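You operate a simulated robot arm through the tools that you are given. There is no shell and no other tool.

The job below is to be done with a simulated robot arm. You get a single attempt, and the scene is never put back.

Task
Lap the blue dye off the iron plate with 6 m paste.
Fine: load the iron puck from the tin; put the puck back and close the tin. What is to be rubbed or washed off counts as gone when no trace of it is left.

The check looks at the end state, three seconds after you hand in, the way a careful person would. Anything else that was tipped, shoved, dropped, spilled or broken makes it a failure.

Robot
A 7-joint arm with a two-finger parallel gripper, fixed in place. Base frame: the origin is on the floor under the middle of its stand, x ahead of it, y to its left, z up; the work surface is at about z = 80. Units: cm, rad, N and s.
It reaches about 91 cm from its shoulder. Its first joint turns from -2.897 to 2.897 rad. Payload 3.43 kg.
Tool frame: the origin (TCP) lies between the finger pads and is the grasp point; the fingertips stand 3 cm ahead of it; z points along the fingers, y is the line along which they close. The gripper opens to 9.4 cm. The fingers are 2.8 cm wide and 1 cm thick; the gripper's body (5 by 9.6 cm) begins 5.5 cm behind the TCP.
Orientation is told as [roll, pitch, yaw] about the base's x, y, z axes, in that order, counted from this pose: with the fingers straight down and closing along the base's y, the tool's x points along the base's -x, its y along +y and its z along -z.

Tools
- The arm moves only by the tool send_rows. Its argument "targets" is a list that holds one entry, the list of rows, each a list of 6 numbers: the shift along the tool's x, y, z in units of 50 mm (1.0 is 50 mm), then the turn, a rotation vector about the tool's x, y, z in units of 8 degrees (1.0 is 8 degrees). In form: [[[tx, ty, tz, rx, ry, rz], ...]]. A call has 1 to 20 rows; each row shifts and turns the commanded pose from where the row before left it, along the tool's axes as they then stand. "grip" is the closure, from 0 (fully open) to 1 (shut), set as the call begins (left out, the last holds). A call with a number of a shift or a turn outside -1 to 1 is refused whole. Each row takes 0.2 s and may step no farther than 5 cm and 0.15 rad from the row before; otherwise, or with a gripper value out of range, the whole call is refused. Where a pose cannot be reached the arm comes as near as it can. A force on the tool above 40 N (or 10 N above the force at the start of the call, whichever is more), or a blocked arm, ends the call early, and 0.2 s more pass. The fingers move at their own pace (about 4.5 cm/s each) and stop on an object; they squeeze with about 42 N. The grip force told is the motor's: it shows also when the fingers shut on nothing. Time passes only in rows, and 0.2 s behind the last, so rows that do not move let the fingers close. The reply holds the time, the measured pose of the TCP, the force on the tool along the base axes, the opening and the grip force, in the units named above and with some noise, with the torque about the TCP (base axes, N m) and any sound that the robot's microphone picked up.
- Cameras (640 x 400 px; columns grow to the right, rows downward): "scene" is fixed at [40.47, -49.8, 145.17]; the picture's right is [0.28, -0.96, 0.00], its down [-0.83, -0.24, -0.50] and it looks along [0.48, 0.14, -0.87] (base axes); focal length 269 px, centre (320, 200). "wrist" rides on the gripper at [7.6, 1.4, -10.3] in the tool frame; the picture's right is [-0.18, 0.98, 0.00], its down [-0.75, -0.14, -0.64] and it looks along [-0.63, -0.12, 0.77] (tool axes); focal length 243 px, centre (320, 200). There is no depth. A picture from a camera that has moved, and an enlarged one, comes with that camera's place and axes in the base frame and with its lens. The place of the scene camera against the robot may be out by one fixed shift of up to 2.5 cm in any direction.
- grab_frame(camera): a new picture of that camera. The clock stands still meanwhile.
- move_column(by): slides the trunk up (or, below 0, down) by that many cm; the arm rides with it, the base frame stays. It gives what a move gives, with no picture.
- inspect(camera, box): a new picture of the part [left, top, right, bottom] of that camera's present view, enlarged. The clock stands still meanwhile.
- sign_off(): hands the job in; it is judged then, once.

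Nothing tells you positions but the pictures and the camera data. Unless the task says otherwise, let go and move clear before handing in.

The tools are called after ">>>" by a JSON object that holds its "method" and its "body". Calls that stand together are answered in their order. send_rows: Moves the arm, as the interface text tells. Its arguments: {"type":"object","properties":{"targets":{"type":"array"},"grip":{"type":"number"}},"required":["targets"]} The other tools are called the same way: move_column (by) moves the trunk up or down; grab_frame (camera) takes a picture; inspect (camera, box) takes an enlarged picture of a part of a camera's view; sign_off () hands the job in.

At the start:

```text
time: 0.0
tcp_pos: [56.13, -33.79, 118.41]
tool_rot: [0.002, 0.001, 0.0]
contact_force: [0.0, -0.5, 0.4]
ft_torque: [0.06, -0.01, 0.01]
grip_width: 9.39
gripper_force: 0.1
trunk travel left (down, up): [-37.5, 23.5]
```

scene: 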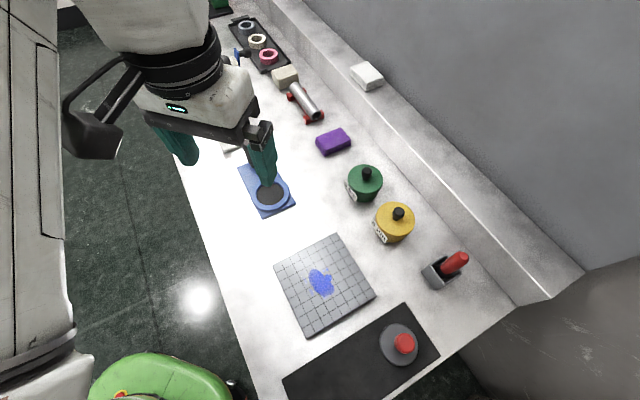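
wrist: 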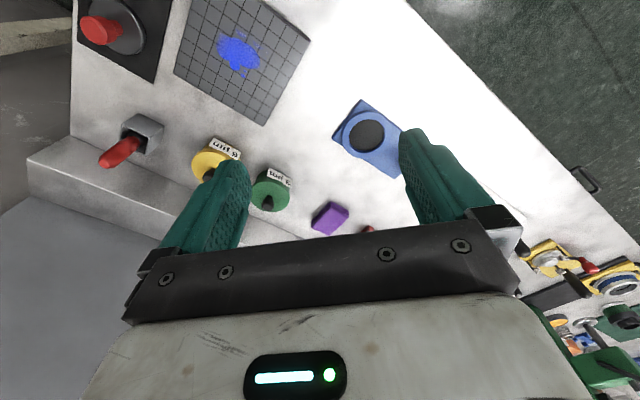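

I see an iron plate with a grid and a blue dye patch, an iron puck with a red knob on a black mat, and a yellow and a green tin with labels. I'll look closer at these before moving.

>>> {"method": "inspect", "body": {"camera": "scene", "box": [330, 140, 490, 300]}}

>>> {"method": "inspect", "body": {"camera": "scene", "box": [260, 220, 460, 400]}}

>>> {"method": "inspect", "body": {"camera": "wrist", "box": [60, 0, 320, 220]}}

>>> {"method": "inspect", "body": {"camera": "scene", "box": [200, 0, 400, 160]}}

```text
2.50 times, centred on (410, 220) of scene
camera zoom: at [40.47, -49.8, 145.17], right [0.28, -0.96, 0.0], down [-0.83, -0.24, -0.5], along [0.48, 0.14, -0.87], focal length 672 px, centre (95, 150)
```

zoom: 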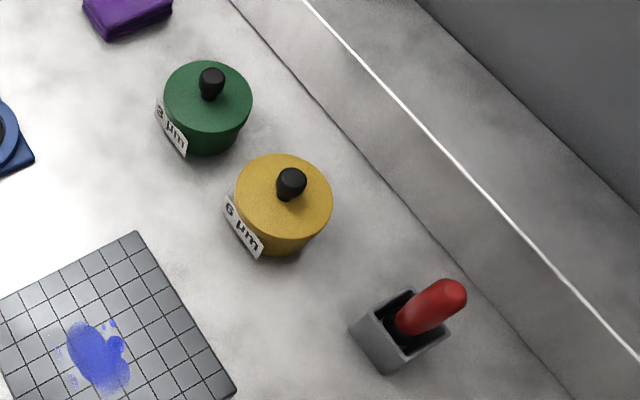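

```text
2.22 times, centred on (360, 310) of scene
camera zoom: at [40.47, -49.8, 145.17], right [0.28, -0.96, 0.0], down [-0.83, -0.24, -0.5], along [0.48, 0.14, -0.87], focal length 597 px, centre (231, -44)
```

zoom: 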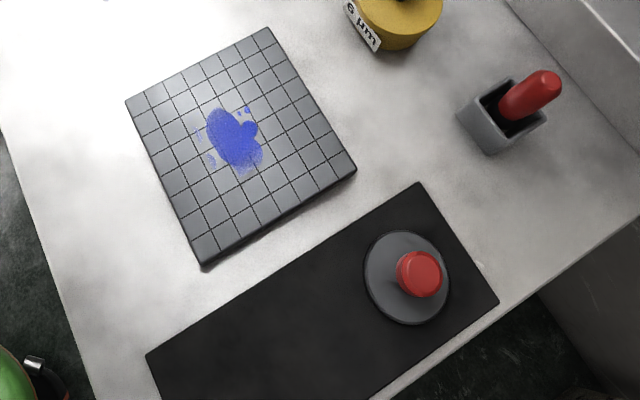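

```text
1.82 times, centred on (190, 110) of wrist
camera zoom: at [48.6, -32.22, 128.74], right [0.18, 0.98, 0.0], down [0.75, -0.14, 0.64], along [0.63, -0.12, -0.77], focal length 441 px, centre (556, 364)
```

zoom: 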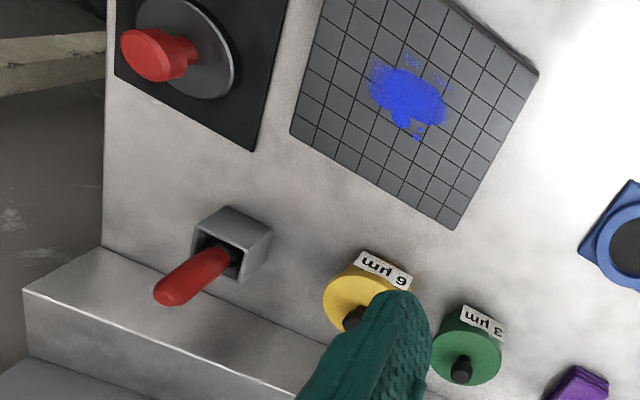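

```text
2.50 times, centred on (300, 80) of scene
camera zoom: at [40.47, -49.8, 145.17], right [0.28, -0.96, 0.0], down [-0.83, -0.24, -0.5], along [0.48, 0.14, -0.87], focal length 672 px, centre (370, 500)
```

zoom: 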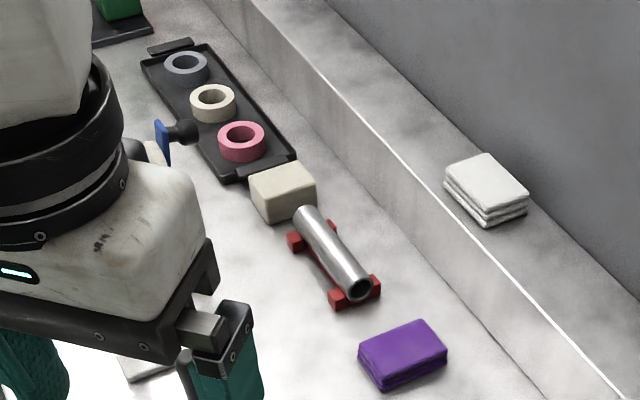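

The 6 µm tin is the yellow one at roughly (71, -58), the puck is near (46, -64), and the plate is near (54, -47). I'm moving the wrist camera over toward the yellow tin for a better look.

>>> {"method": "send_rows", "body": {"targets": [[[-0.1, -0.65, 0.4, 0, 0, 0], [-0.1, -0.65, 0.4, 0, 0, 0], [-0.1, -0.65, 0.4, 0, 0, 0], [-0.1, -0.65, 0.4, 0, 0, 0], [-0.1, -0.65, 0.4, 0, 0, 0], [0, 0, 0, 0, 0, 0]]], "grip": 0}}

>>> {"method": "grab_frame", "body": {"camera": "wrist"}}

>>> {"method": "grab_frame", "body": {"camera": "scene"}}

```text
time: 1.4
tcp_pos: [58.51, -50.08, 108.53]
tool_rot: [0.0, 0.0, 0.001]
contact_force: [-0.1, 0.0, 1.1]
ft_torque: [0.0, 0.01, -0.01]
grip_width: 9.38
gripper_force: 0.0
trunk travel left (down, up): [-37.5, 23.5]
```

```text
taken
camera wrist: at [50.9, -48.66, 118.91], right [0.18, 0.98, 0.0], down [0.75, -0.14, 0.64], along [0.63, -0.12, -0.77], focal length 243 px, centre (320, 200)
```

wrist: 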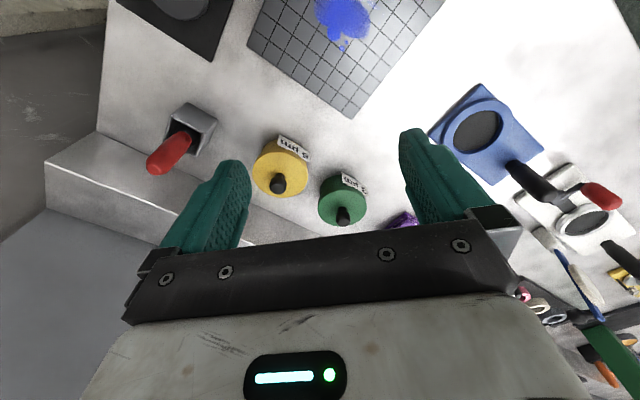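

```text
taken
```

scene: 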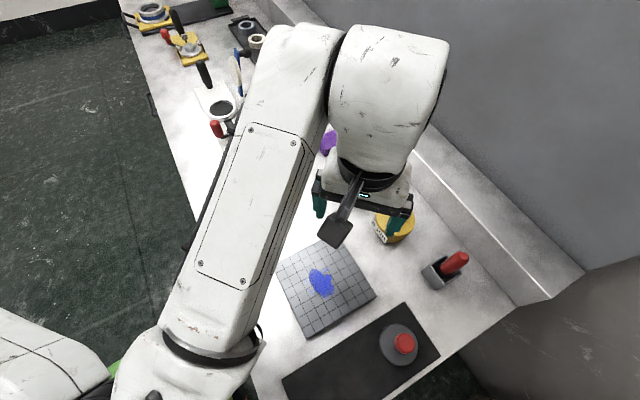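

The yellow tin shows between the fingers' view, and I'll zoom in on it now to locate its lid and knob.

>>> {"method": "inspect", "body": {"camera": "wrist", "box": [220, 110, 400, 235]}}

>>> {"method": "inspect", "body": {"camera": "wrist", "box": [100, 60, 300, 185]}}

```text
3.20 times, centred on (310, 172) of wrist
camera zoom: at [50.9, -48.66, 118.91], right [0.18, 0.98, 0.0], down [0.75, -0.14, 0.64], along [0.63, -0.12, -0.77], focal length 776 px, centre (352, 288)
```

zoom: 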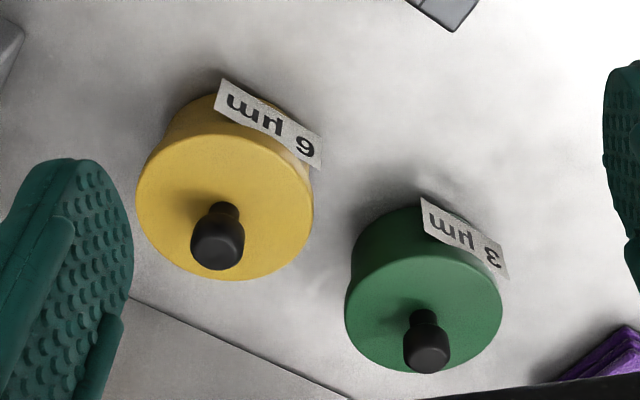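

```text
3.20 times, centred on (200, 122) of wrist
camera zoom: at [50.9, -48.66, 118.91], right [0.18, 0.98, 0.0], down [0.75, -0.14, 0.64], along [0.63, -0.12, -0.77], focal length 776 px, centre (704, 448)
```

zoom: 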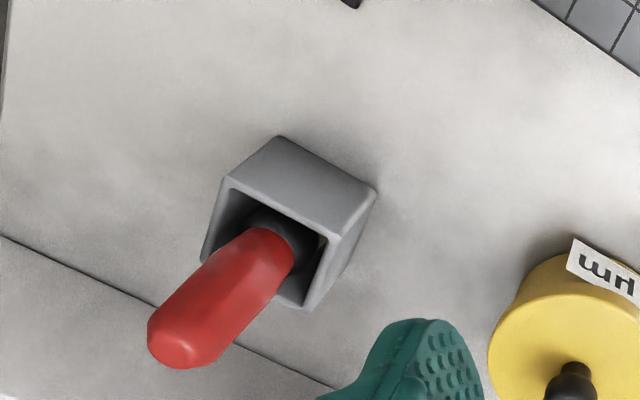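

The yellow tin's knob triangulates to about (71.4, -59.1, 88). I'll move above and slightly short of it to refine that.

>>> {"method": "send_rows", "body": {"targets": [[[-0.4, -0.4, 0.45, 0, 0, 0], [-0.4, -0.4, 0.45, 0, 0, 0], [-0.4, -0.4, 0.45, 0, 0, 0], [-0.4, -0.4, 0.45, 0, 0, 0], [0, 0, 0, 0, 0, 0]]], "grip": 0}}

>>> {"method": "grab_frame", "body": {"camera": "wrist"}}

>>> {"method": "grab_frame", "body": {"camera": "scene"}}

```text
time: 2.6
tcp_pos: [66.69, -57.73, 98.95]
tool_rot: [0.001, 0.001, -0.001]
contact_force: [0.1, 0.5, 0.3]
ft_torque: [0.0, 0.02, 0.0]
grip_width: 9.4
gripper_force: 0.0
trunk travel left (down, up): [-37.5, 23.5]
```

```text
taken
camera wrist: at [59.05, -56.31, 109.27], right [0.18, 0.98, 0.0], down [0.75, -0.14, 0.64], along [0.63, -0.12, -0.77], focal length 243 px, centre (320, 200)
```

wrist: 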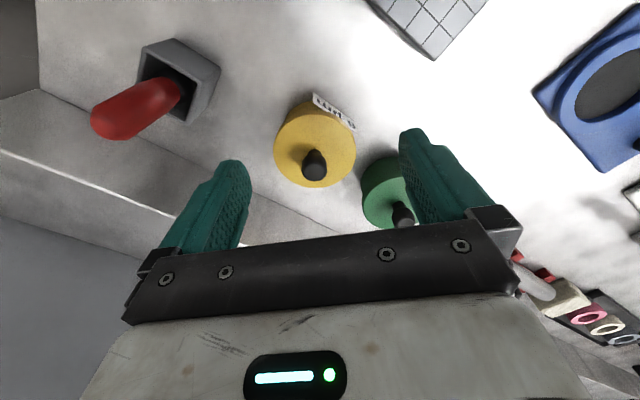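

```text
taken
```

scene: 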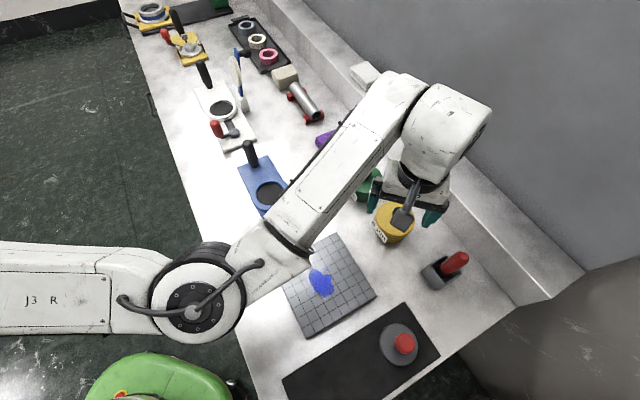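

>>> {"method": "inspect", "body": {"camera": "wrist", "box": [250, 80, 410, 200]}}

```text
3.33 times, centred on (330, 140) of wrist
camera zoom: at [59.05, -56.31, 109.27], right [0.18, 0.98, 0.0], down [0.75, -0.14, 0.64], along [0.63, -0.12, -0.77], focal length 809 px, centre (287, 400)
```

zoom: 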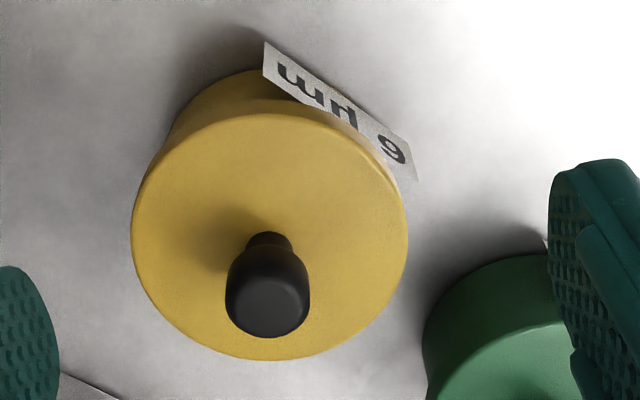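

The lid top is at about z=86 and the knob axis is near (71.4, -59.2). I'll narrow the fingers a little and hover right over the knob.

>>> {"method": "send_rows", "body": {"targets": [[[-0.32, -0.1, 0.4, 0, 0, 0], [-0.32, -0.1, 0.4, 0, 0, 0], [-0.31, -0.1, 0.4, 0, 0, 0], [0, 0, 0, 0, 0, 0], [0, 0, 0, 0, 0, 0]]], "grip": 0.35}}

>>> {"method": "grab_frame", "body": {"camera": "wrist"}}

>>> {"method": "inspect", "body": {"camera": "scene", "box": [330, 140, 490, 300]}}

```text
time: 3.8
tcp_pos: [71.36, -59.39, 93.55]
tool_rot: [0.001, -0.001, -0.001]
contact_force: [-1.1, -0.3, -0.1]
ft_torque: [-0.07, 0.03, 0.0]
grip_width: 6.1
gripper_force: 0.0
trunk travel left (down, up): [-37.5, 23.5]
```

```text
taken
camera wrist: at [63.8, -57.9, 103.8], right [0.18, 0.98, 0.0], down [0.75, -0.14, 0.64], along [0.63, -0.12, -0.77], focal length 243 px, centre (320, 200)
```

wrist: 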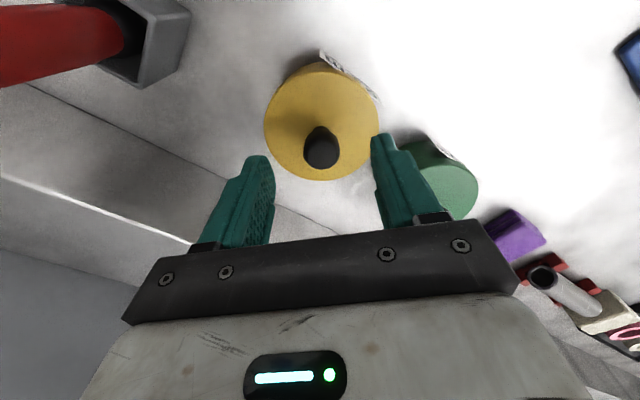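

```text
2.50 times, centred on (410, 220) of scene
camera zoom: at [40.47, -49.8, 145.17], right [0.28, -0.96, 0.0], down [-0.83, -0.24, -0.5], along [0.48, 0.14, -0.87], focal length 672 px, centre (95, 150)
```

zoom: 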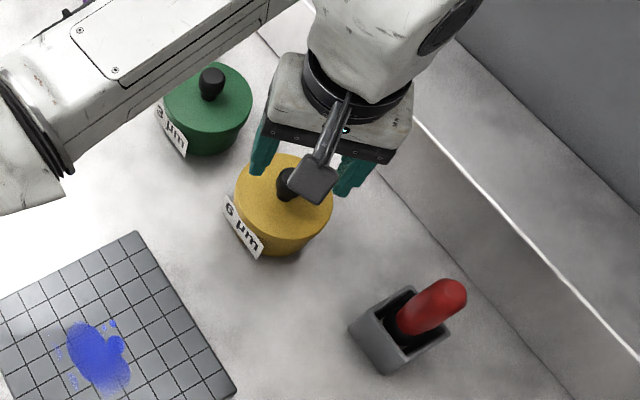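

The knob is centred between the fingers. I'll descend so the fingertips stop just above the lid, then close on the knob.

>>> {"method": "send_rows", "body": {"targets": [[[0, 0.015, 0.25, 0, 0, 0], [0, 0.015, 0.25, 0, 0, 0], [0, 0, 0.2, 0, 0, 0], [0, 0, 0, 0, 0, 0]]]}}

>>> {"method": "grab_frame", "body": {"camera": "wrist"}}

>>> {"method": "inspect", "body": {"camera": "scene", "box": [350, 160, 450, 260]}}

```text
time: 4.8
tcp_pos: [71.26, -59.22, 89.86]
tool_rot: [0.001, 0.001, 0.001]
contact_force: [-0.1, 0.4, -0.4]
ft_torque: [-0.01, -0.01, -0.01]
grip_width: 6.09
gripper_force: 0.1
trunk travel left (down, up): [-37.5, 23.5]
```

```text
taken
camera wrist: at [63.75, -57.77, 100.2], right [0.18, 0.98, 0.0], down [0.75, -0.14, 0.64], along [0.63, -0.12, -0.77], focal length 243 px, centre (320, 200)
```

wrist: 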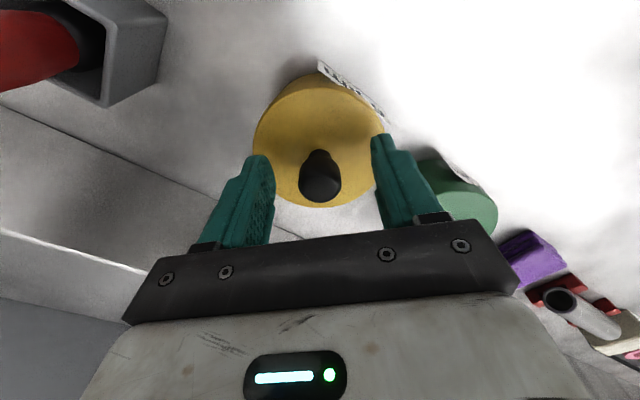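

```text
4.00 times, centred on (400, 210) of scene
camera zoom: at [40.47, -49.8, 145.17], right [0.28, -0.96, 0.0], down [-0.83, -0.24, -0.5], along [0.48, 0.14, -0.87], focal length 1075 px, centre (0, 160)
```

zoom: 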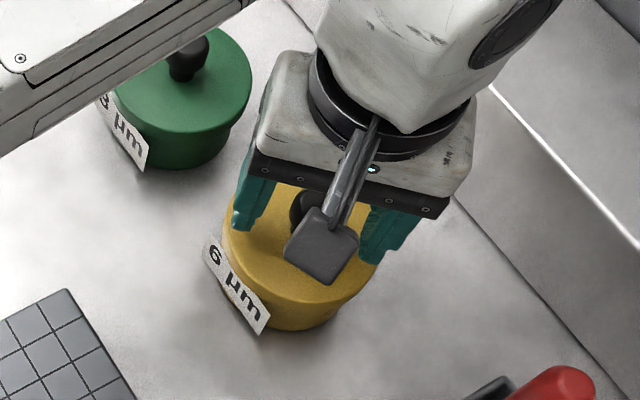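

The knob top is at about z=89.6 and sits between the pads. I'm closing on it now.

>>> {"method": "send_rows", "body": {"targets": [[[-0.02, 0, 0.06, 0, 0, 0], [0, 0, 0, 0, 0, 0], [0, 0, 0, 0, 0, 0], [0, 0, 0, 0, 0, 0], [0, 0, 0, 0, 0, 0]]], "grip": 1}}

>>> {"method": "grab_frame", "body": {"camera": "wrist"}}

```text
time: 6.0
tcp_pos: [71.47, -59.37, 89.64]
tool_rot: [0.0, 0.001, -0.001]
contact_force: [0.0, -0.6, 0.2]
ft_torque: [0.04, -0.01, 0.03]
grip_width: 2.39
gripper_force: 42.1
trunk travel left (down, up): [-37.5, 23.5]
heard: snap
```

```text
taken
camera wrist: at [63.84, -57.82, 99.95], right [0.18, 0.98, 0.0], down [0.75, -0.14, 0.64], along [0.63, -0.12, -0.77], focal length 243 px, centre (320, 200)
```

wrist: 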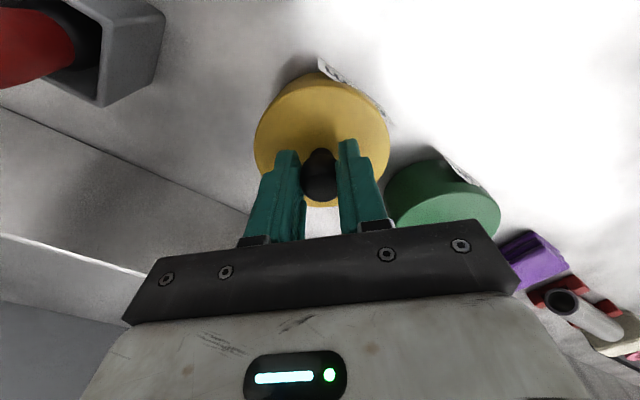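

The gripper holds the knob at 2.4 cm, and I heard a snap as it closed. I'll lift slowly and check whether only the lid comes up.

>>> {"method": "send_rows", "body": {"targets": [[[0, 0, -0.1, 0, 0, 0], [0, 0, -0.1, 0, 0, 0], [0, 0, -0.2, 0, 0, 0], [0, 0, -0.2, 0, 0, 0], [0, 0, 0, 0, 0, 0]]], "grip": 1}}

>>> {"method": "inspect", "body": {"camera": "scene", "box": [350, 160, 450, 260]}}

>>> {"method": "grab_frame", "body": {"camera": "wrist"}}

```text
time: 7.2
tcp_pos: [71.59, -59.37, 92.4]
tool_rot: [0.0, 0.0, 0.001]
contact_force: [0.7, 0.1, 0.1]
ft_torque: [0.03, 0.02, -0.01]
grip_width: 2.36
gripper_force: 41.2
trunk travel left (down, up): [-37.5, 23.5]
```

```text
4.00 times, centred on (400, 210) of scene
camera zoom: at [40.47, -49.8, 145.17], right [0.28, -0.96, 0.0], down [-0.83, -0.24, -0.5], along [0.48, 0.14, -0.87], focal length 1075 px, centre (0, 160)
```

zoom: 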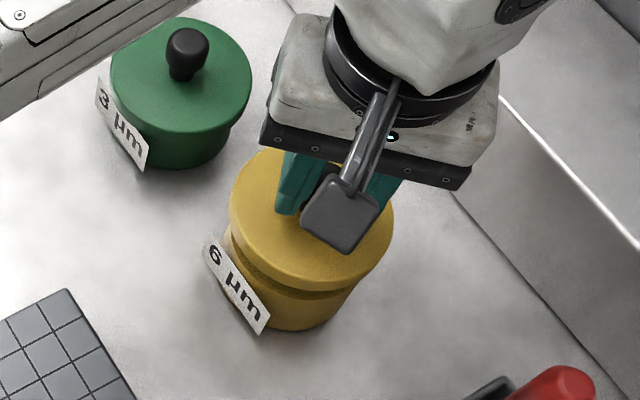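

```text
taken
camera wrist: at [63.96, -57.8, 102.82], right [0.18, 0.98, 0.0], down [0.75, -0.14, 0.64], along [0.63, -0.12, -0.77], focal length 243 px, centre (320, 200)
```

wrist: 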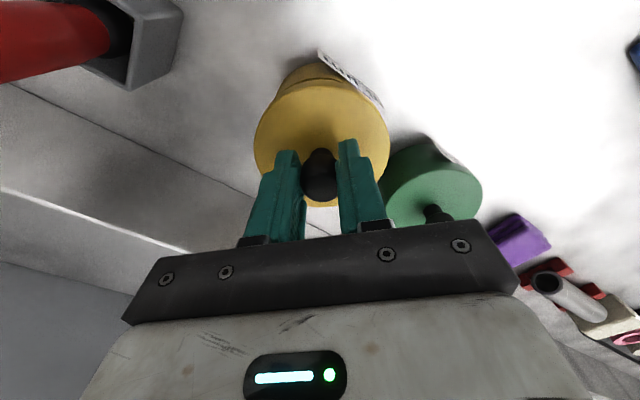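

Only the lid came up; the tin stayed put. I'll carry the lid over to the open patch near (71, -41), staying high, and look before I set it down.

>>> {"method": "send_rows", "body": {"targets": [[[0, 0, -0.5, 0, 0, 0], [0, 0, -0.5, 0, 0, 0], [0, 0, -0.5, 0, 0, 0], [0, 0.4, 0, 0, 0, 0], [0, 0.6, 0, 0, 0, 0], [0, 0.6, 0, 0, 0, 0], [0, 0.6, 0, 0, 0, 0], [0.05, 0.6, 0, 0, 0, 0], [0.05, 0.5, 0, 0, 0, 0], [0, 0.37, 0, 0, 0, 0], [0, 0, 0, 0, 0, 0]]], "grip": 1}}

>>> {"method": "grab_frame", "body": {"camera": "wrist"}}

>>> {"method": "grab_frame", "body": {"camera": "scene"}}

>>> {"method": "inspect", "body": {"camera": "scene", "box": [340, 160, 460, 260]}}

```text
time: 9.6
tcp_pos: [71.12, -40.79, 100.28]
tool_rot: [0.0, 0.0, 0.0]
contact_force: [0.1, 0.8, -0.5]
ft_torque: [-0.01, 0.0, 0.0]
grip_width: 2.38
gripper_force: 42.0
trunk travel left (down, up): [-37.5, 23.5]
```

```text
taken
camera wrist: at [63.42, -39.23, 110.65], right [0.18, 0.98, 0.0], down [0.75, -0.14, 0.64], along [0.63, -0.12, -0.77], focal length 243 px, centre (320, 200)
```

wrist: 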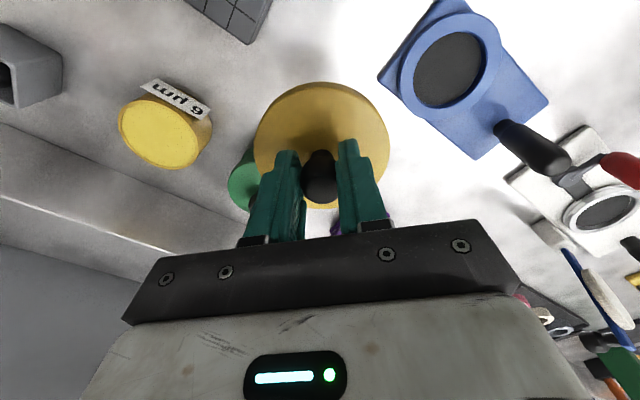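

```text
taken
```

scene: 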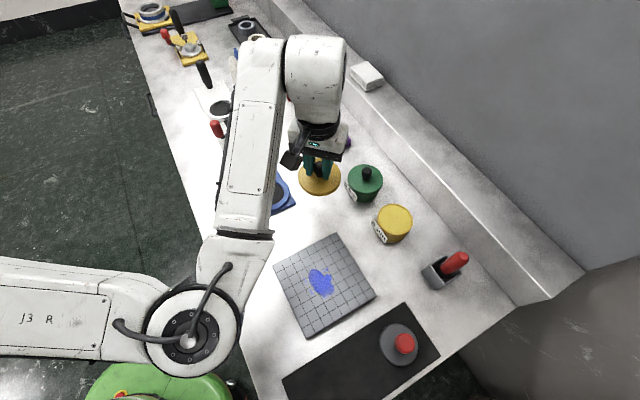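

```text
4.00 times, centred on (400, 210) of scene
camera zoom: at [40.47, -49.8, 145.17], right [0.28, -0.96, 0.0], down [-0.83, -0.24, -0.5], along [0.48, 0.14, -0.87], focal length 1075 px, centre (0, 160)
```

zoom: 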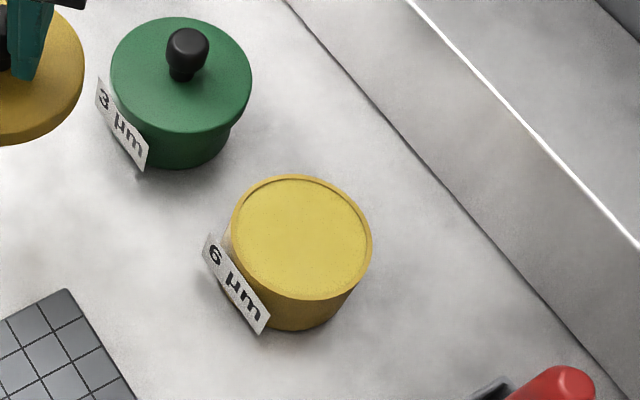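

The tin is full of yellow paste up to nearly the rim, and the spot below the lid is clear of the blue fixture, the green tin and the plate. I'm lowering the lid toward the table.

>>> {"method": "send_rows", "body": {"targets": [[[0, -0.05, 0.5, 0, 0, 0], [0, -0.05, 0.5, 0, 0, 0], [0, 0, 0.5, 0, 0, 0], [0, 0, 0.5, 0, 0, 0], [0, 0, 0.4, 0, 0, 0], [0, 0, 0.2, 0, 0, 0], [0, 0, 0, 0, 0, 0]]], "grip": 1}}

>>> {"method": "inspect", "body": {"camera": "scene", "box": [260, 130, 400, 230]}}

>>> {"method": "grab_frame", "body": {"camera": "wrist"}}

```text
time: 11.2
tcp_pos: [70.96, -41.38, 86.95]
tool_rot: [-0.001, -0.001, 0.001]
contact_force: [-0.1, 0.1, -0.5]
ft_torque: [0.02, -0.01, 0.01]
grip_width: 2.39
gripper_force: 41.8
trunk travel left (down, up): [-37.5, 23.5]
```

```text
4.00 times, centred on (330, 180) of scene
camera zoom: at [40.47, -49.8, 145.17], right [0.28, -0.96, 0.0], down [-0.83, -0.24, -0.5], along [0.48, 0.14, -0.87], focal length 1075 px, centre (280, 280)
```

zoom: 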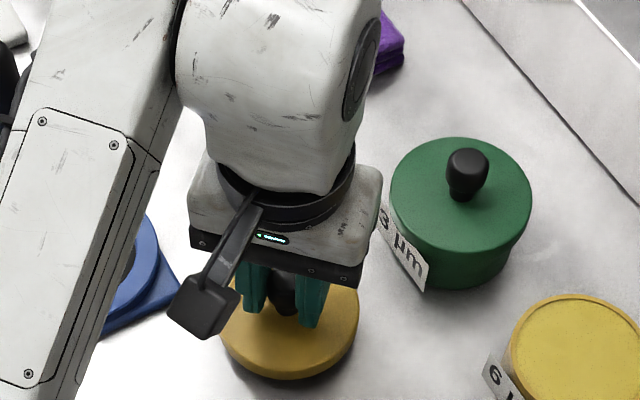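

```text
taken
camera wrist: at [63.28, -39.84, 97.29], right [0.18, 0.98, 0.0], down [0.75, -0.14, 0.64], along [0.63, -0.12, -0.77], focal length 243 px, centre (320, 200)
```

wrist: 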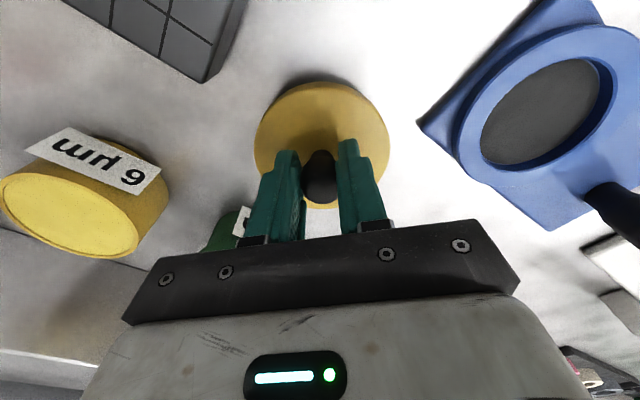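

The lid hangs a couple of centimetres above the table. I'm going down in small steps and watching the force.

>>> {"method": "send_rows", "body": {"targets": [[[0, 0, 0.06, 0, 0, 0], [0, 0, 0.06, 0, 0, 0], [0, 0, 0.05, 0, 0, 0], [0, 0, 0.05, 0, 0, 0], [0, 0, 0, 0, 0, 0]]], "grip": 1}}

>>> {"method": "inspect", "body": {"camera": "wrist", "box": [230, 60, 410, 220]}}

```text
time: 12.4
tcp_pos: [70.95, -41.43, 85.96]
tool_rot: [0.001, 0.001, 0.0]
contact_force: [-0.1, -0.4, -0.4]
ft_torque: [-0.04, -0.01, -0.03]
grip_width: 2.35
gripper_force: 41.7
trunk travel left (down, up): [-37.5, 23.5]
```

```text
2.50 times, centred on (320, 140) of wrist
camera zoom: at [63.33, -39.94, 96.31], right [0.18, 0.98, 0.0], down [0.75, -0.14, 0.64], along [0.63, -0.12, -0.77], focal length 606 px, centre (320, 350)
```

zoom: 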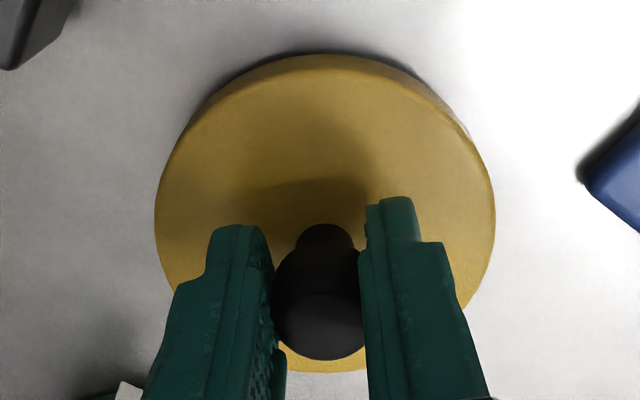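

The lid's shadow is getting close. I'm taking finer steps now.

>>> {"method": "send_rows", "body": {"targets": [[[0, 0, 0.04, 0, 0, 0], [0, 0, 0.03, 0, 0, 0], [0, 0, 0.03, 0, 0, 0], [0, 0, 0, 0, 0, 0]]], "grip": 1}}

>>> {"method": "inspect", "body": {"camera": "wrist", "box": [230, 60, 410, 220]}}

```text
time: 13.4
tcp_pos: [71.05, -41.26, 85.54]
tool_rot: [0.001, -0.001, -0.001]
contact_force: [0.9, 0.3, 0.1]
ft_torque: [0.01, 0.0, 0.02]
grip_width: 2.38
gripper_force: 41.7
trunk travel left (down, up): [-37.5, 23.5]
```

```text
2.50 times, centred on (320, 140) of wrist
camera zoom: at [63.42, -39.92, 95.8], right [0.18, 0.98, 0.0], down [0.75, -0.14, 0.64], along [0.63, -0.12, -0.77], focal length 606 px, centre (320, 350)
```

zoom: 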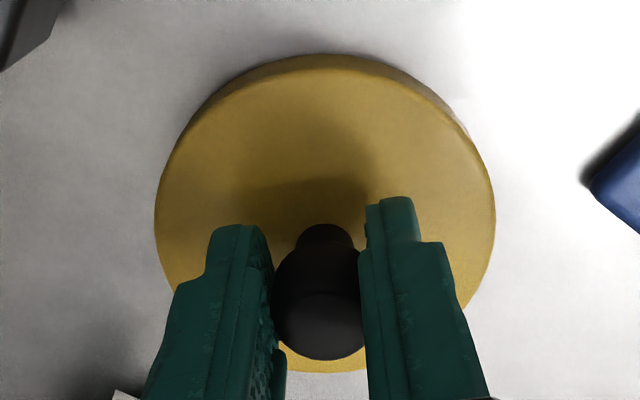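

No contact yet, so I'll continue down.

>>> {"method": "send_rows", "body": {"targets": [[[0, 0, 0.03, 0, 0, 0], [0, 0, 0.03, 0, 0, 0], [0, 0, 0, 0, 0, 0]]], "grip": 1}}

>>> {"method": "inspect", "body": {"camera": "scene", "box": [290, 150, 370, 210]}}

```text
time: 14.2
tcp_pos: [71.11, -41.51, 85.28]
tool_rot: [-0.001, -0.001, 0.002]
contact_force: [-2.3, 7.6, 22.2]
ft_torque: [0.23, 0.54, -0.01]
grip_width: 2.41
gripper_force: 42.3
trunk travel left (down, up): [-37.5, 23.5]
```

```text
6.67 times, centred on (330, 180) of scene
camera zoom: at [40.47, -49.8, 145.17], right [0.28, -0.96, 0.0], down [-0.83, -0.24, -0.5], along [0.48, 0.14, -0.87], focal length 1792 px, centre (253, 333)
```

zoom: 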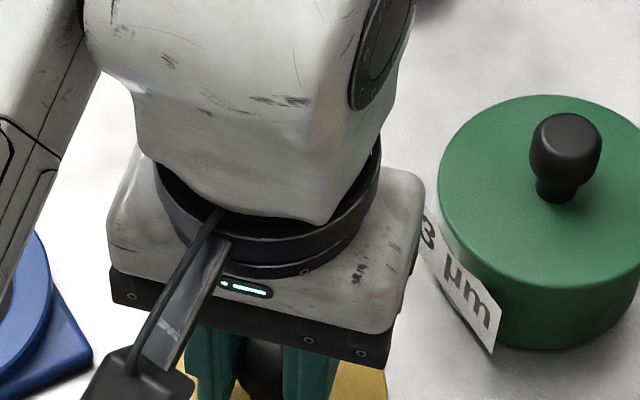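

The lid touches the table at 22 N. I'll ease off slightly and open the fingers partway.

>>> {"method": "send_rows", "body": {"targets": [[[0, 0, -0.025, 0, 0, 0], [0, 0, 0, 0, 0, 0]]], "grip": 1}}

>>> {"method": "send_rows", "body": {"targets": [[[0, 0, 0, 0, 0, 0], [0, 0, 0, 0, 0, 0], [0, 0, 0, 0, 0, 0], [0, 0, 0, 0, 0, 0]]], "grip": 0.4}}

>>> {"method": "send_rows", "body": {"targets": [[[0, 0, -0.2, 0, 0, 0], [0, 0, -0.4, 0, 0, 0], [0, 0, -0.6, 0, 0, 0], [0, 0, -0.8, 0, 0, 0], [0, 0, -0.8, 0, 0, 0], [0, 0, 0, 0, 0, 0]]], "grip": 0.4}}

>>> {"method": "grab_frame", "body": {"camera": "wrist"}}

>>> {"method": "grab_frame", "body": {"camera": "scene"}}

```text
time: 14.8
tcp_pos: [71.2, -41.4, 85.22]
tool_rot: [0.0, -0.001, 0.001]
contact_force: [-1.0, 3.7, 15.8]
ft_torque: [0.08, 0.22, -0.04]
grip_width: 2.38
gripper_force: 42.1
trunk travel left (down, up): [-37.5, 23.5]
```

```text
time: 15.8
tcp_pos: [70.94, -41.46, 85.26]
tool_rot: [0.0, 0.0, -0.001]
contact_force: [-0.5, -0.2, -0.3]
ft_torque: [0.02, 0.02, 0.01]
grip_width: 5.66
gripper_force: 0.1
trunk travel left (down, up): [-37.5, 23.5]
```

```text
time: 17.2
tcp_pos: [71.13, -41.57, 99.31]
tool_rot: [0.001, 0.0, -0.002]
contact_force: [0.2, -0.2, -0.3]
ft_torque: [-0.03, 0.03, 0.0]
grip_width: 5.64
gripper_force: 0.0
trunk travel left (down, up): [-37.5, 23.5]
```

```text
taken
camera wrist: at [63.45, -40.0, 109.58], right [0.18, 0.98, 0.0], down [0.75, -0.14, 0.64], along [0.63, -0.12, -0.77], focal length 243 px, centre (320, 200)
```

wrist: 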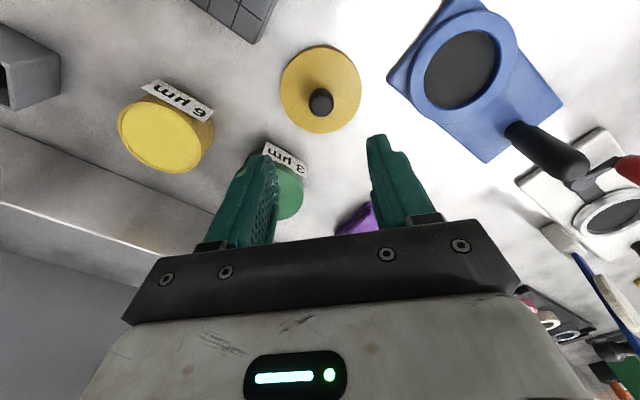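

```text
taken
```

scene: 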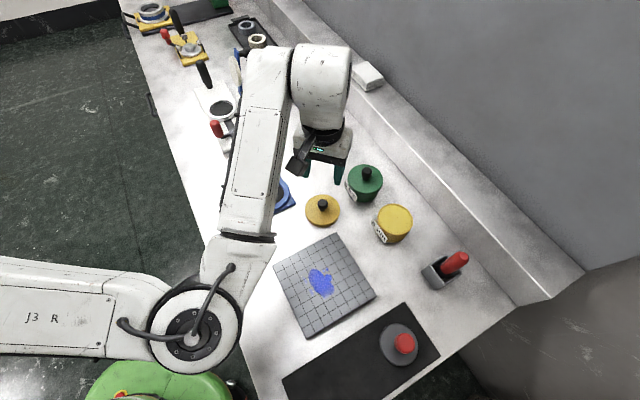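

The lid is down cleanly at about (71.1, -41.5). Next I'll move over toward the puck at the red knob, keeping high.

>>> {"method": "send_rows", "body": {"targets": [[[0.5, -0.35, -0.2, 0, 0, 0], [0.6, -0.42, -0.2, 0, 0, 0], [0.6, -0.42, -0.2, 0, 0, 0], [0.6, -0.42, -0.2, 0, 0, 0], [0.6, -0.42, -0.2, 0, 0, 0], [0.6, -0.42, -0.2, 0, 0, 0], [0.6, -0.42, 0, 0, 0, 0], [0.6, -0.42, 0, 0, 0, 0], [0.5, -0.35, 0, 0, 0, 0], [0, 0, 0, 0, 0, 0]]], "grip": 0.1}}

>>> {"method": "grab_frame", "body": {"camera": "wrist"}}

>>> {"method": "grab_frame", "body": {"camera": "scene"}}

```text
time: 19.4
tcp_pos: [44.94, -59.75, 105.46]
tool_rot: [0.0, 0.0, 0.002]
contact_force: [-1.0, -0.2, 0.7]
ft_torque: [0.01, -0.01, 0.03]
grip_width: 8.46
gripper_force: 0.0
trunk travel left (down, up): [-37.5, 23.5]
```

```text
taken
camera wrist: at [37.29, -58.34, 115.75], right [0.18, 0.98, 0.0], down [0.75, -0.14, 0.64], along [0.63, -0.12, -0.77], focal length 243 px, centre (320, 200)
```

wrist: 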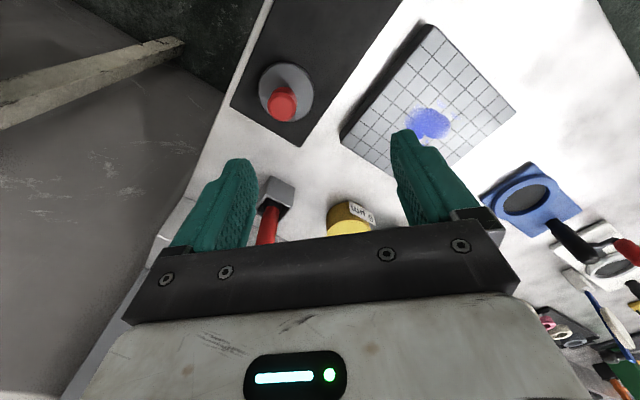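

```text
taken
```

scene: 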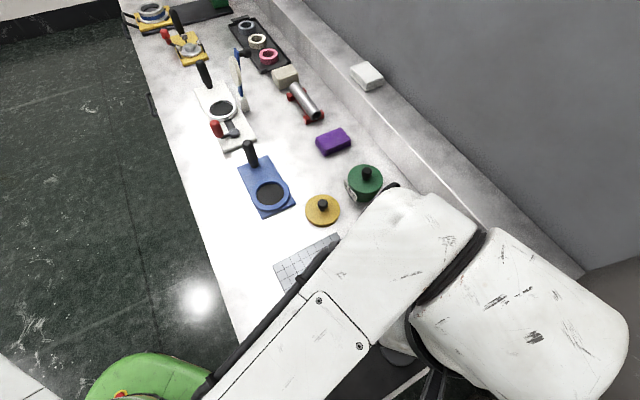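

I can see the puck and its red knob in the wrist view. I'll zoom in to measure it.

>>> {"method": "inspect", "body": {"camera": "wrist", "box": [220, 40, 360, 150]}}

>>> {"method": "inspect", "body": {"camera": "wrist", "box": [330, 20, 530, 160]}}

```text
3.64 times, centred on (290, 95) of wrist
camera zoom: at [37.29, -58.34, 115.75], right [0.18, 0.98, 0.0], down [0.75, -0.14, 0.64], along [0.63, -0.12, -0.77], focal length 882 px, centre (429, 582)
```

zoom: 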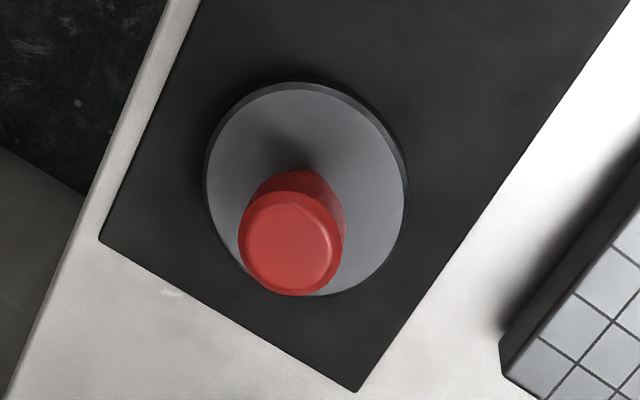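

```text
2.86 times, centred on (430, 90) of wrist
camera zoom: at [37.29, -58.34, 115.75], right [0.18, 0.98, 0.0], down [0.75, -0.14, 0.64], along [0.63, -0.12, -0.77], focal length 693 px, centre (6, 514)
```

zoom: 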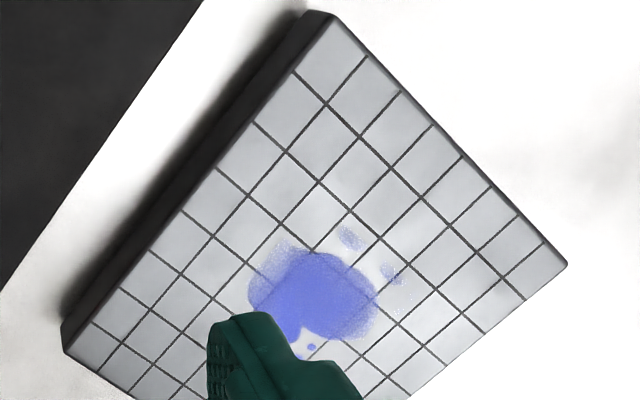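

The puck is about 7.3 cm across, centred near (46, -64.5), with its knob top at about z=87.5. The tin's opening is about 8 cm, so the puck fits. I'll move over the knob now.

>>> {"method": "send_rows", "body": {"targets": [[[-0.04, -0.19, 0.45, 0, 0, 0], [-0.04, -0.19, 0.45, 0, 0, 0], [-0.04, -0.19, 0.45, 0, 0, 0], [-0.04, -0.19, 0.45, 0, 0, 0], [-0.04, -0.19, 0.45, 0, 0, 0], [0, 0, 0, 0, 0, 0]]], "grip": 0.3}}

>>> {"method": "grab_frame", "body": {"camera": "wrist"}}

>>> {"method": "inspect", "body": {"camera": "wrist", "box": [240, 70, 400, 220]}}

```text
time: 20.8
tcp_pos: [46.14, -64.63, 94.02]
tool_rot: [-0.002, -0.001, 0.0]
contact_force: [-0.3, -0.2, 0.4]
ft_torque: [0.01, 0.0, 0.0]
grip_width: 6.58
gripper_force: 0.1
trunk travel left (down, up): [-37.5, 23.5]
```

```text
taken
camera wrist: at [38.55, -63.12, 104.36], right [0.18, 0.98, 0.0], down [0.75, -0.14, 0.64], along [0.63, -0.12, -0.77], focal length 243 px, centre (320, 200)
```

wrist: 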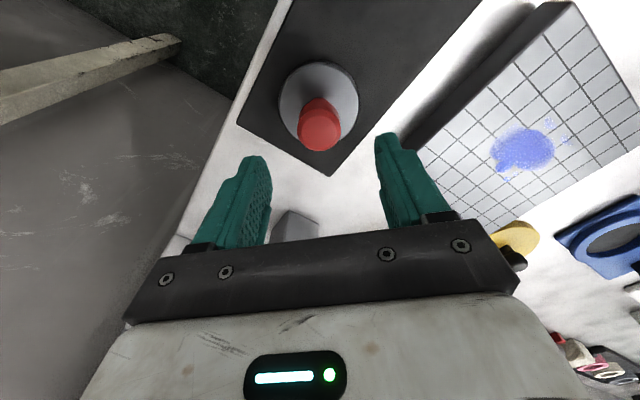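

```text
2.67 times, centred on (320, 145) of wrist
camera zoom: at [38.55, -63.12, 104.36], right [0.18, 0.98, 0.0], down [0.75, -0.14, 0.64], along [0.63, -0.12, -0.77], focal length 647 px, centre (320, 347)
```

zoom: 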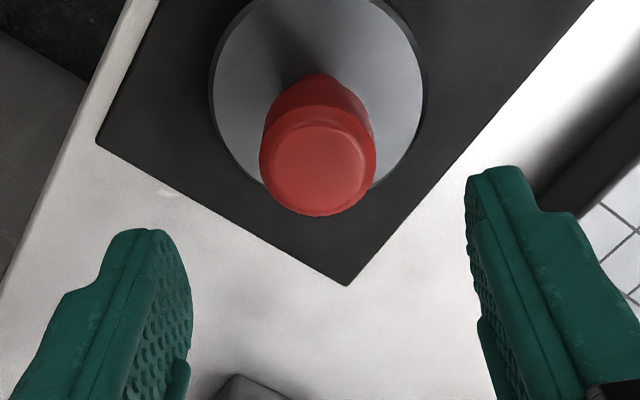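

The knob axis refines to about (46.3, -64.7), with the knob top near z=86–87. I'll come down in stages.

>>> {"method": "send_rows", "body": {"targets": [[[-0.02, -0.015, 0.3, 0, 0, 0], [-0.02, 0, 0.3, 0, 0, 0], [0, 0, 0.2, 0, 0, 0], [0, 0, 0, 0, 0, 0]]], "grip": 0.3}}

>>> {"method": "grab_frame", "body": {"camera": "wrist"}}

```text
time: 21.8
tcp_pos: [46.12, -64.57, 90.03]
tool_rot: [0.0, 0.0, 0.001]
contact_force: [0.0, 0.0, 1.1]
ft_torque: [-0.01, -0.02, 0.0]
grip_width: 6.57
gripper_force: 0.0
trunk travel left (down, up): [-37.5, 23.5]
```

```text
taken
camera wrist: at [38.56, -63.16, 100.36], right [0.18, 0.98, 0.0], down [0.75, -0.14, 0.64], along [0.63, -0.12, -0.77], focal length 243 px, centre (320, 200)
```

wrist: 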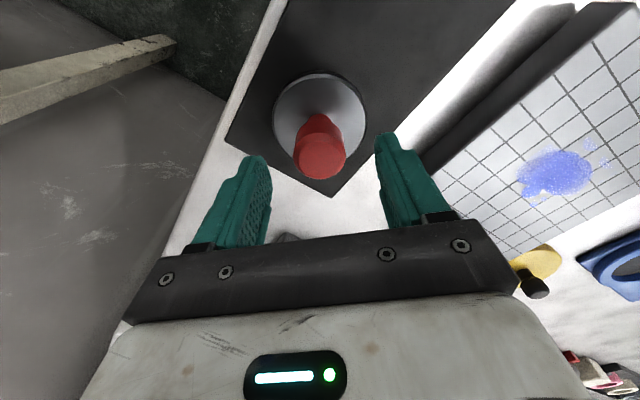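

The knob is centred between the fingers. I'll lower to about z=86 and check the clearance above the disc.

>>> {"method": "send_rows", "body": {"targets": [[[-0.02, 0, 0.3, 0, 0, 0], [-0.02, 0, 0.25, 0, 0, 0], [0, 0, 0.15, 0, 0, 0], [0, 0, 0, 0, 0, 0]]], "grip": 0.3}}

>>> {"method": "grab_frame", "body": {"camera": "wrist"}}

>>> {"method": "inspect", "body": {"camera": "scene", "box": [340, 280, 460, 400]}}

```text
time: 22.8
tcp_pos: [46.49, -64.57, 86.56]
tool_rot: [0.001, 0.0, 0.001]
contact_force: [-0.3, -0.4, 0.0]
ft_torque: [0.03, 0.01, 0.01]
grip_width: 6.57
gripper_force: 0.1
trunk travel left (down, up): [-37.5, 23.5]
```

```text
taken
camera wrist: at [38.89, -63.0, 96.9], right [0.18, 0.98, 0.0], down [0.75, -0.14, 0.64], along [0.63, -0.12, -0.77], focal length 243 px, centre (320, 200)
```

wrist: 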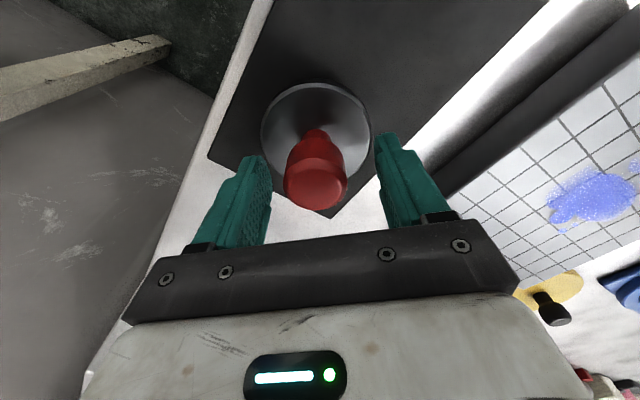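

```text
3.33 times, centred on (400, 340) of scene
camera zoom: at [40.47, -49.8, 145.17], right [0.28, -0.96, 0.0], down [-0.83, -0.24, -0.5], along [0.48, 0.14, -0.87], focal length 896 px, centre (53, -267)
```

zoom: 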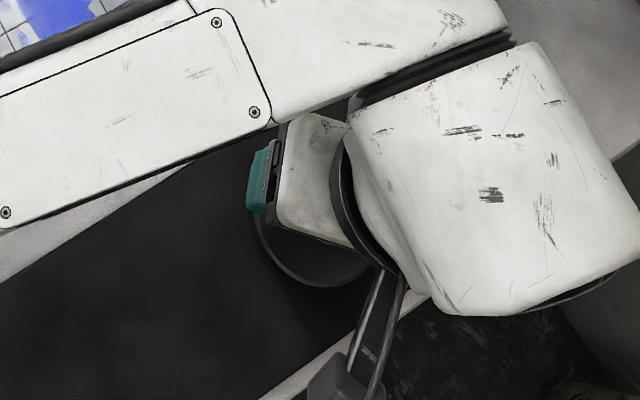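

The TCP is at knob-top height and the disc is about 4.5 cm below. I'll drop another 0.6 cm and close on the knob.

>>> {"method": "send_rows", "body": {"targets": [[[0.02, 0, 0.06, 0, 0, 0], [0, 0, 0.06, 0, 0, 0], [0, 0, 0, 0, 0, 0]]], "grip": 0.3}}

>>> {"method": "send_rows", "body": {"targets": [[[0, 0, 0, 0, 0, 0], [0, 0, 0, 0, 0, 0], [0, 0, 0, 0, 0, 0], [0, 0, 0, 0, 0, 0], [0, 0, 0, 0, 0, 0]]], "grip": 1}}

>>> {"method": "grab_frame", "body": {"camera": "wrist"}}

```text
time: 23.6
tcp_pos: [46.31, -64.54, 85.86]
tool_rot: [0.001, -0.001, -0.001]
contact_force: [0.3, 0.9, 0.6]
ft_torque: [0.01, -0.02, 0.02]
grip_width: 6.58
gripper_force: 0.2
trunk travel left (down, up): [-37.5, 23.5]
```

```text
time: 24.8
tcp_pos: [46.32, -64.54, 85.99]
tool_rot: [0.0, 0.001, -0.002]
contact_force: [-0.4, -5.7, 2.3]
ft_torque: [-0.08, -0.04, -0.09]
grip_width: 3.28
gripper_force: 42.3
trunk travel left (down, up): [-37.5, 23.5]
```

```text
taken
camera wrist: at [38.72, -63.03, 96.36], right [0.18, 0.98, 0.0], down [0.75, -0.14, 0.64], along [0.63, -0.12, -0.77], focal length 243 px, centre (320, 200)
```

wrist: 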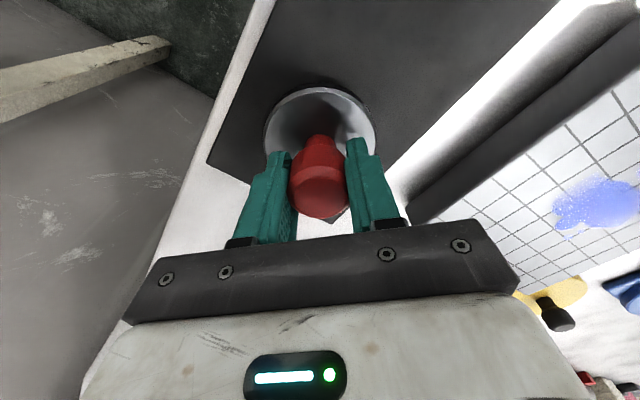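

The puck's knob is held at 3.3 cm; its rest pose is TCP (46.3, -64.55, 85.95). I'll lift slowly, then travel high toward the open tin.

>>> {"method": "send_rows", "body": {"targets": [[[0, 0, -0.1, 0, 0, 0], [0, 0, -0.2, 0, 0, 0], [0, 0, -0.4, 0, 0, 0], [0, 0, -0.6, 0, 0, 0], [0, 0, -0.8, 0, 0, 0], [0, 0, -0.8, 0, 0, 0], [0, 0, -0.6, 0, 0, 0], [0, 0, 0, 0, 0, 0]]], "grip": 1}}

>>> {"method": "grab_frame", "body": {"camera": "wrist"}}

```text
time: 26.6
tcp_pos: [46.42, -64.45, 103.12]
tool_rot: [0.002, -0.001, 0.0]
contact_force: [0.7, -0.4, -4.0]
ft_torque: [0.01, -0.03, -0.01]
grip_width: 3.26
gripper_force: 42.2
trunk travel left (down, up): [-37.5, 23.5]
```

```text
taken
camera wrist: at [38.83, -62.92, 113.6], right [0.18, 0.98, 0.0], down [0.75, -0.14, 0.64], along [0.63, -0.12, -0.77], focal length 243 px, centre (320, 200)
```

wrist: 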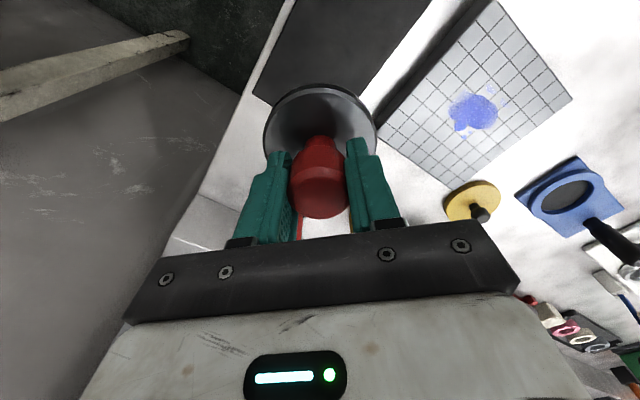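

The puck is up and hangs level, weighing about 4 N. I'm moving along over the plate corner toward the tin.

>>> {"method": "send_rows", "body": {"targets": [[[-0.5, 0.3, 0, 0, 0, 0], [-0.6, 0.4, 0, 0, 0, 0], [-0.6, 0.4, 0, 0, 0, 0], [-0.6, 0.39, 0, 0, 0, 0], [-0.6, -0.1, 0, 0, 0, 0], [-0.6, -0.1, 0, 0, 0, 0], [-0.6, -0.1, 0, 0, 0, 0], [-0.5, -0.1, 0, 0, 0, 0], [-0.4, -0.04, 0, 0, 0, 0], [0, 0, 0, 0, 0, 0]]], "grip": 1}}

>>> {"method": "grab_frame", "body": {"camera": "wrist"}}

>>> {"method": "grab_frame", "body": {"camera": "scene"}}

```text
time: 28.8
tcp_pos: [71.38, -59.11, 103.35]
tool_rot: [0.0, 0.001, 0.0]
contact_force: [0.6, 0.1, -3.4]
ft_torque: [0.01, 0.02, -0.02]
grip_width: 3.24
gripper_force: 42.5
trunk travel left (down, up): [-37.5, 23.5]
```

```text
taken
camera wrist: at [63.86, -57.68, 113.72], right [0.18, 0.98, 0.0], down [0.75, -0.14, 0.64], along [0.63, -0.12, -0.77], focal length 243 px, centre (320, 200)
```

wrist: 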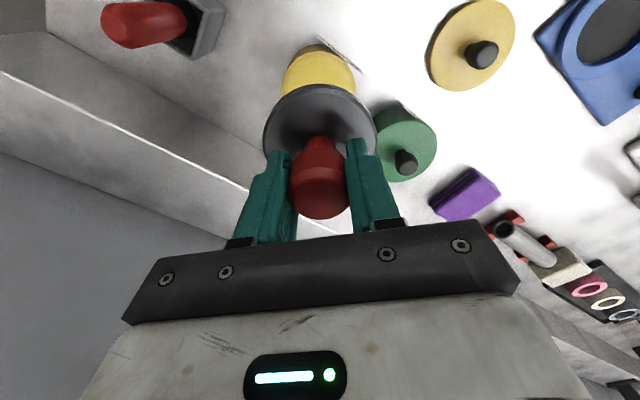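

```text
taken
```

scene: 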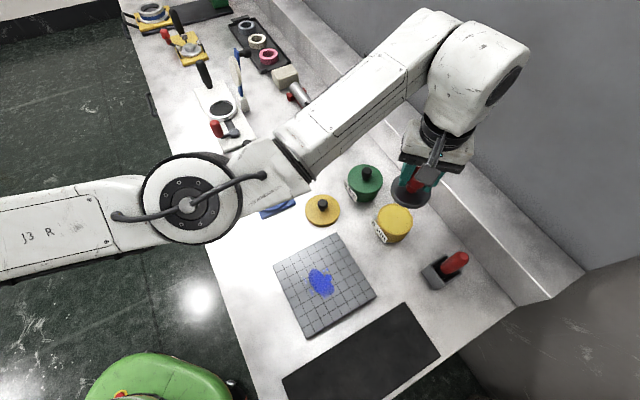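

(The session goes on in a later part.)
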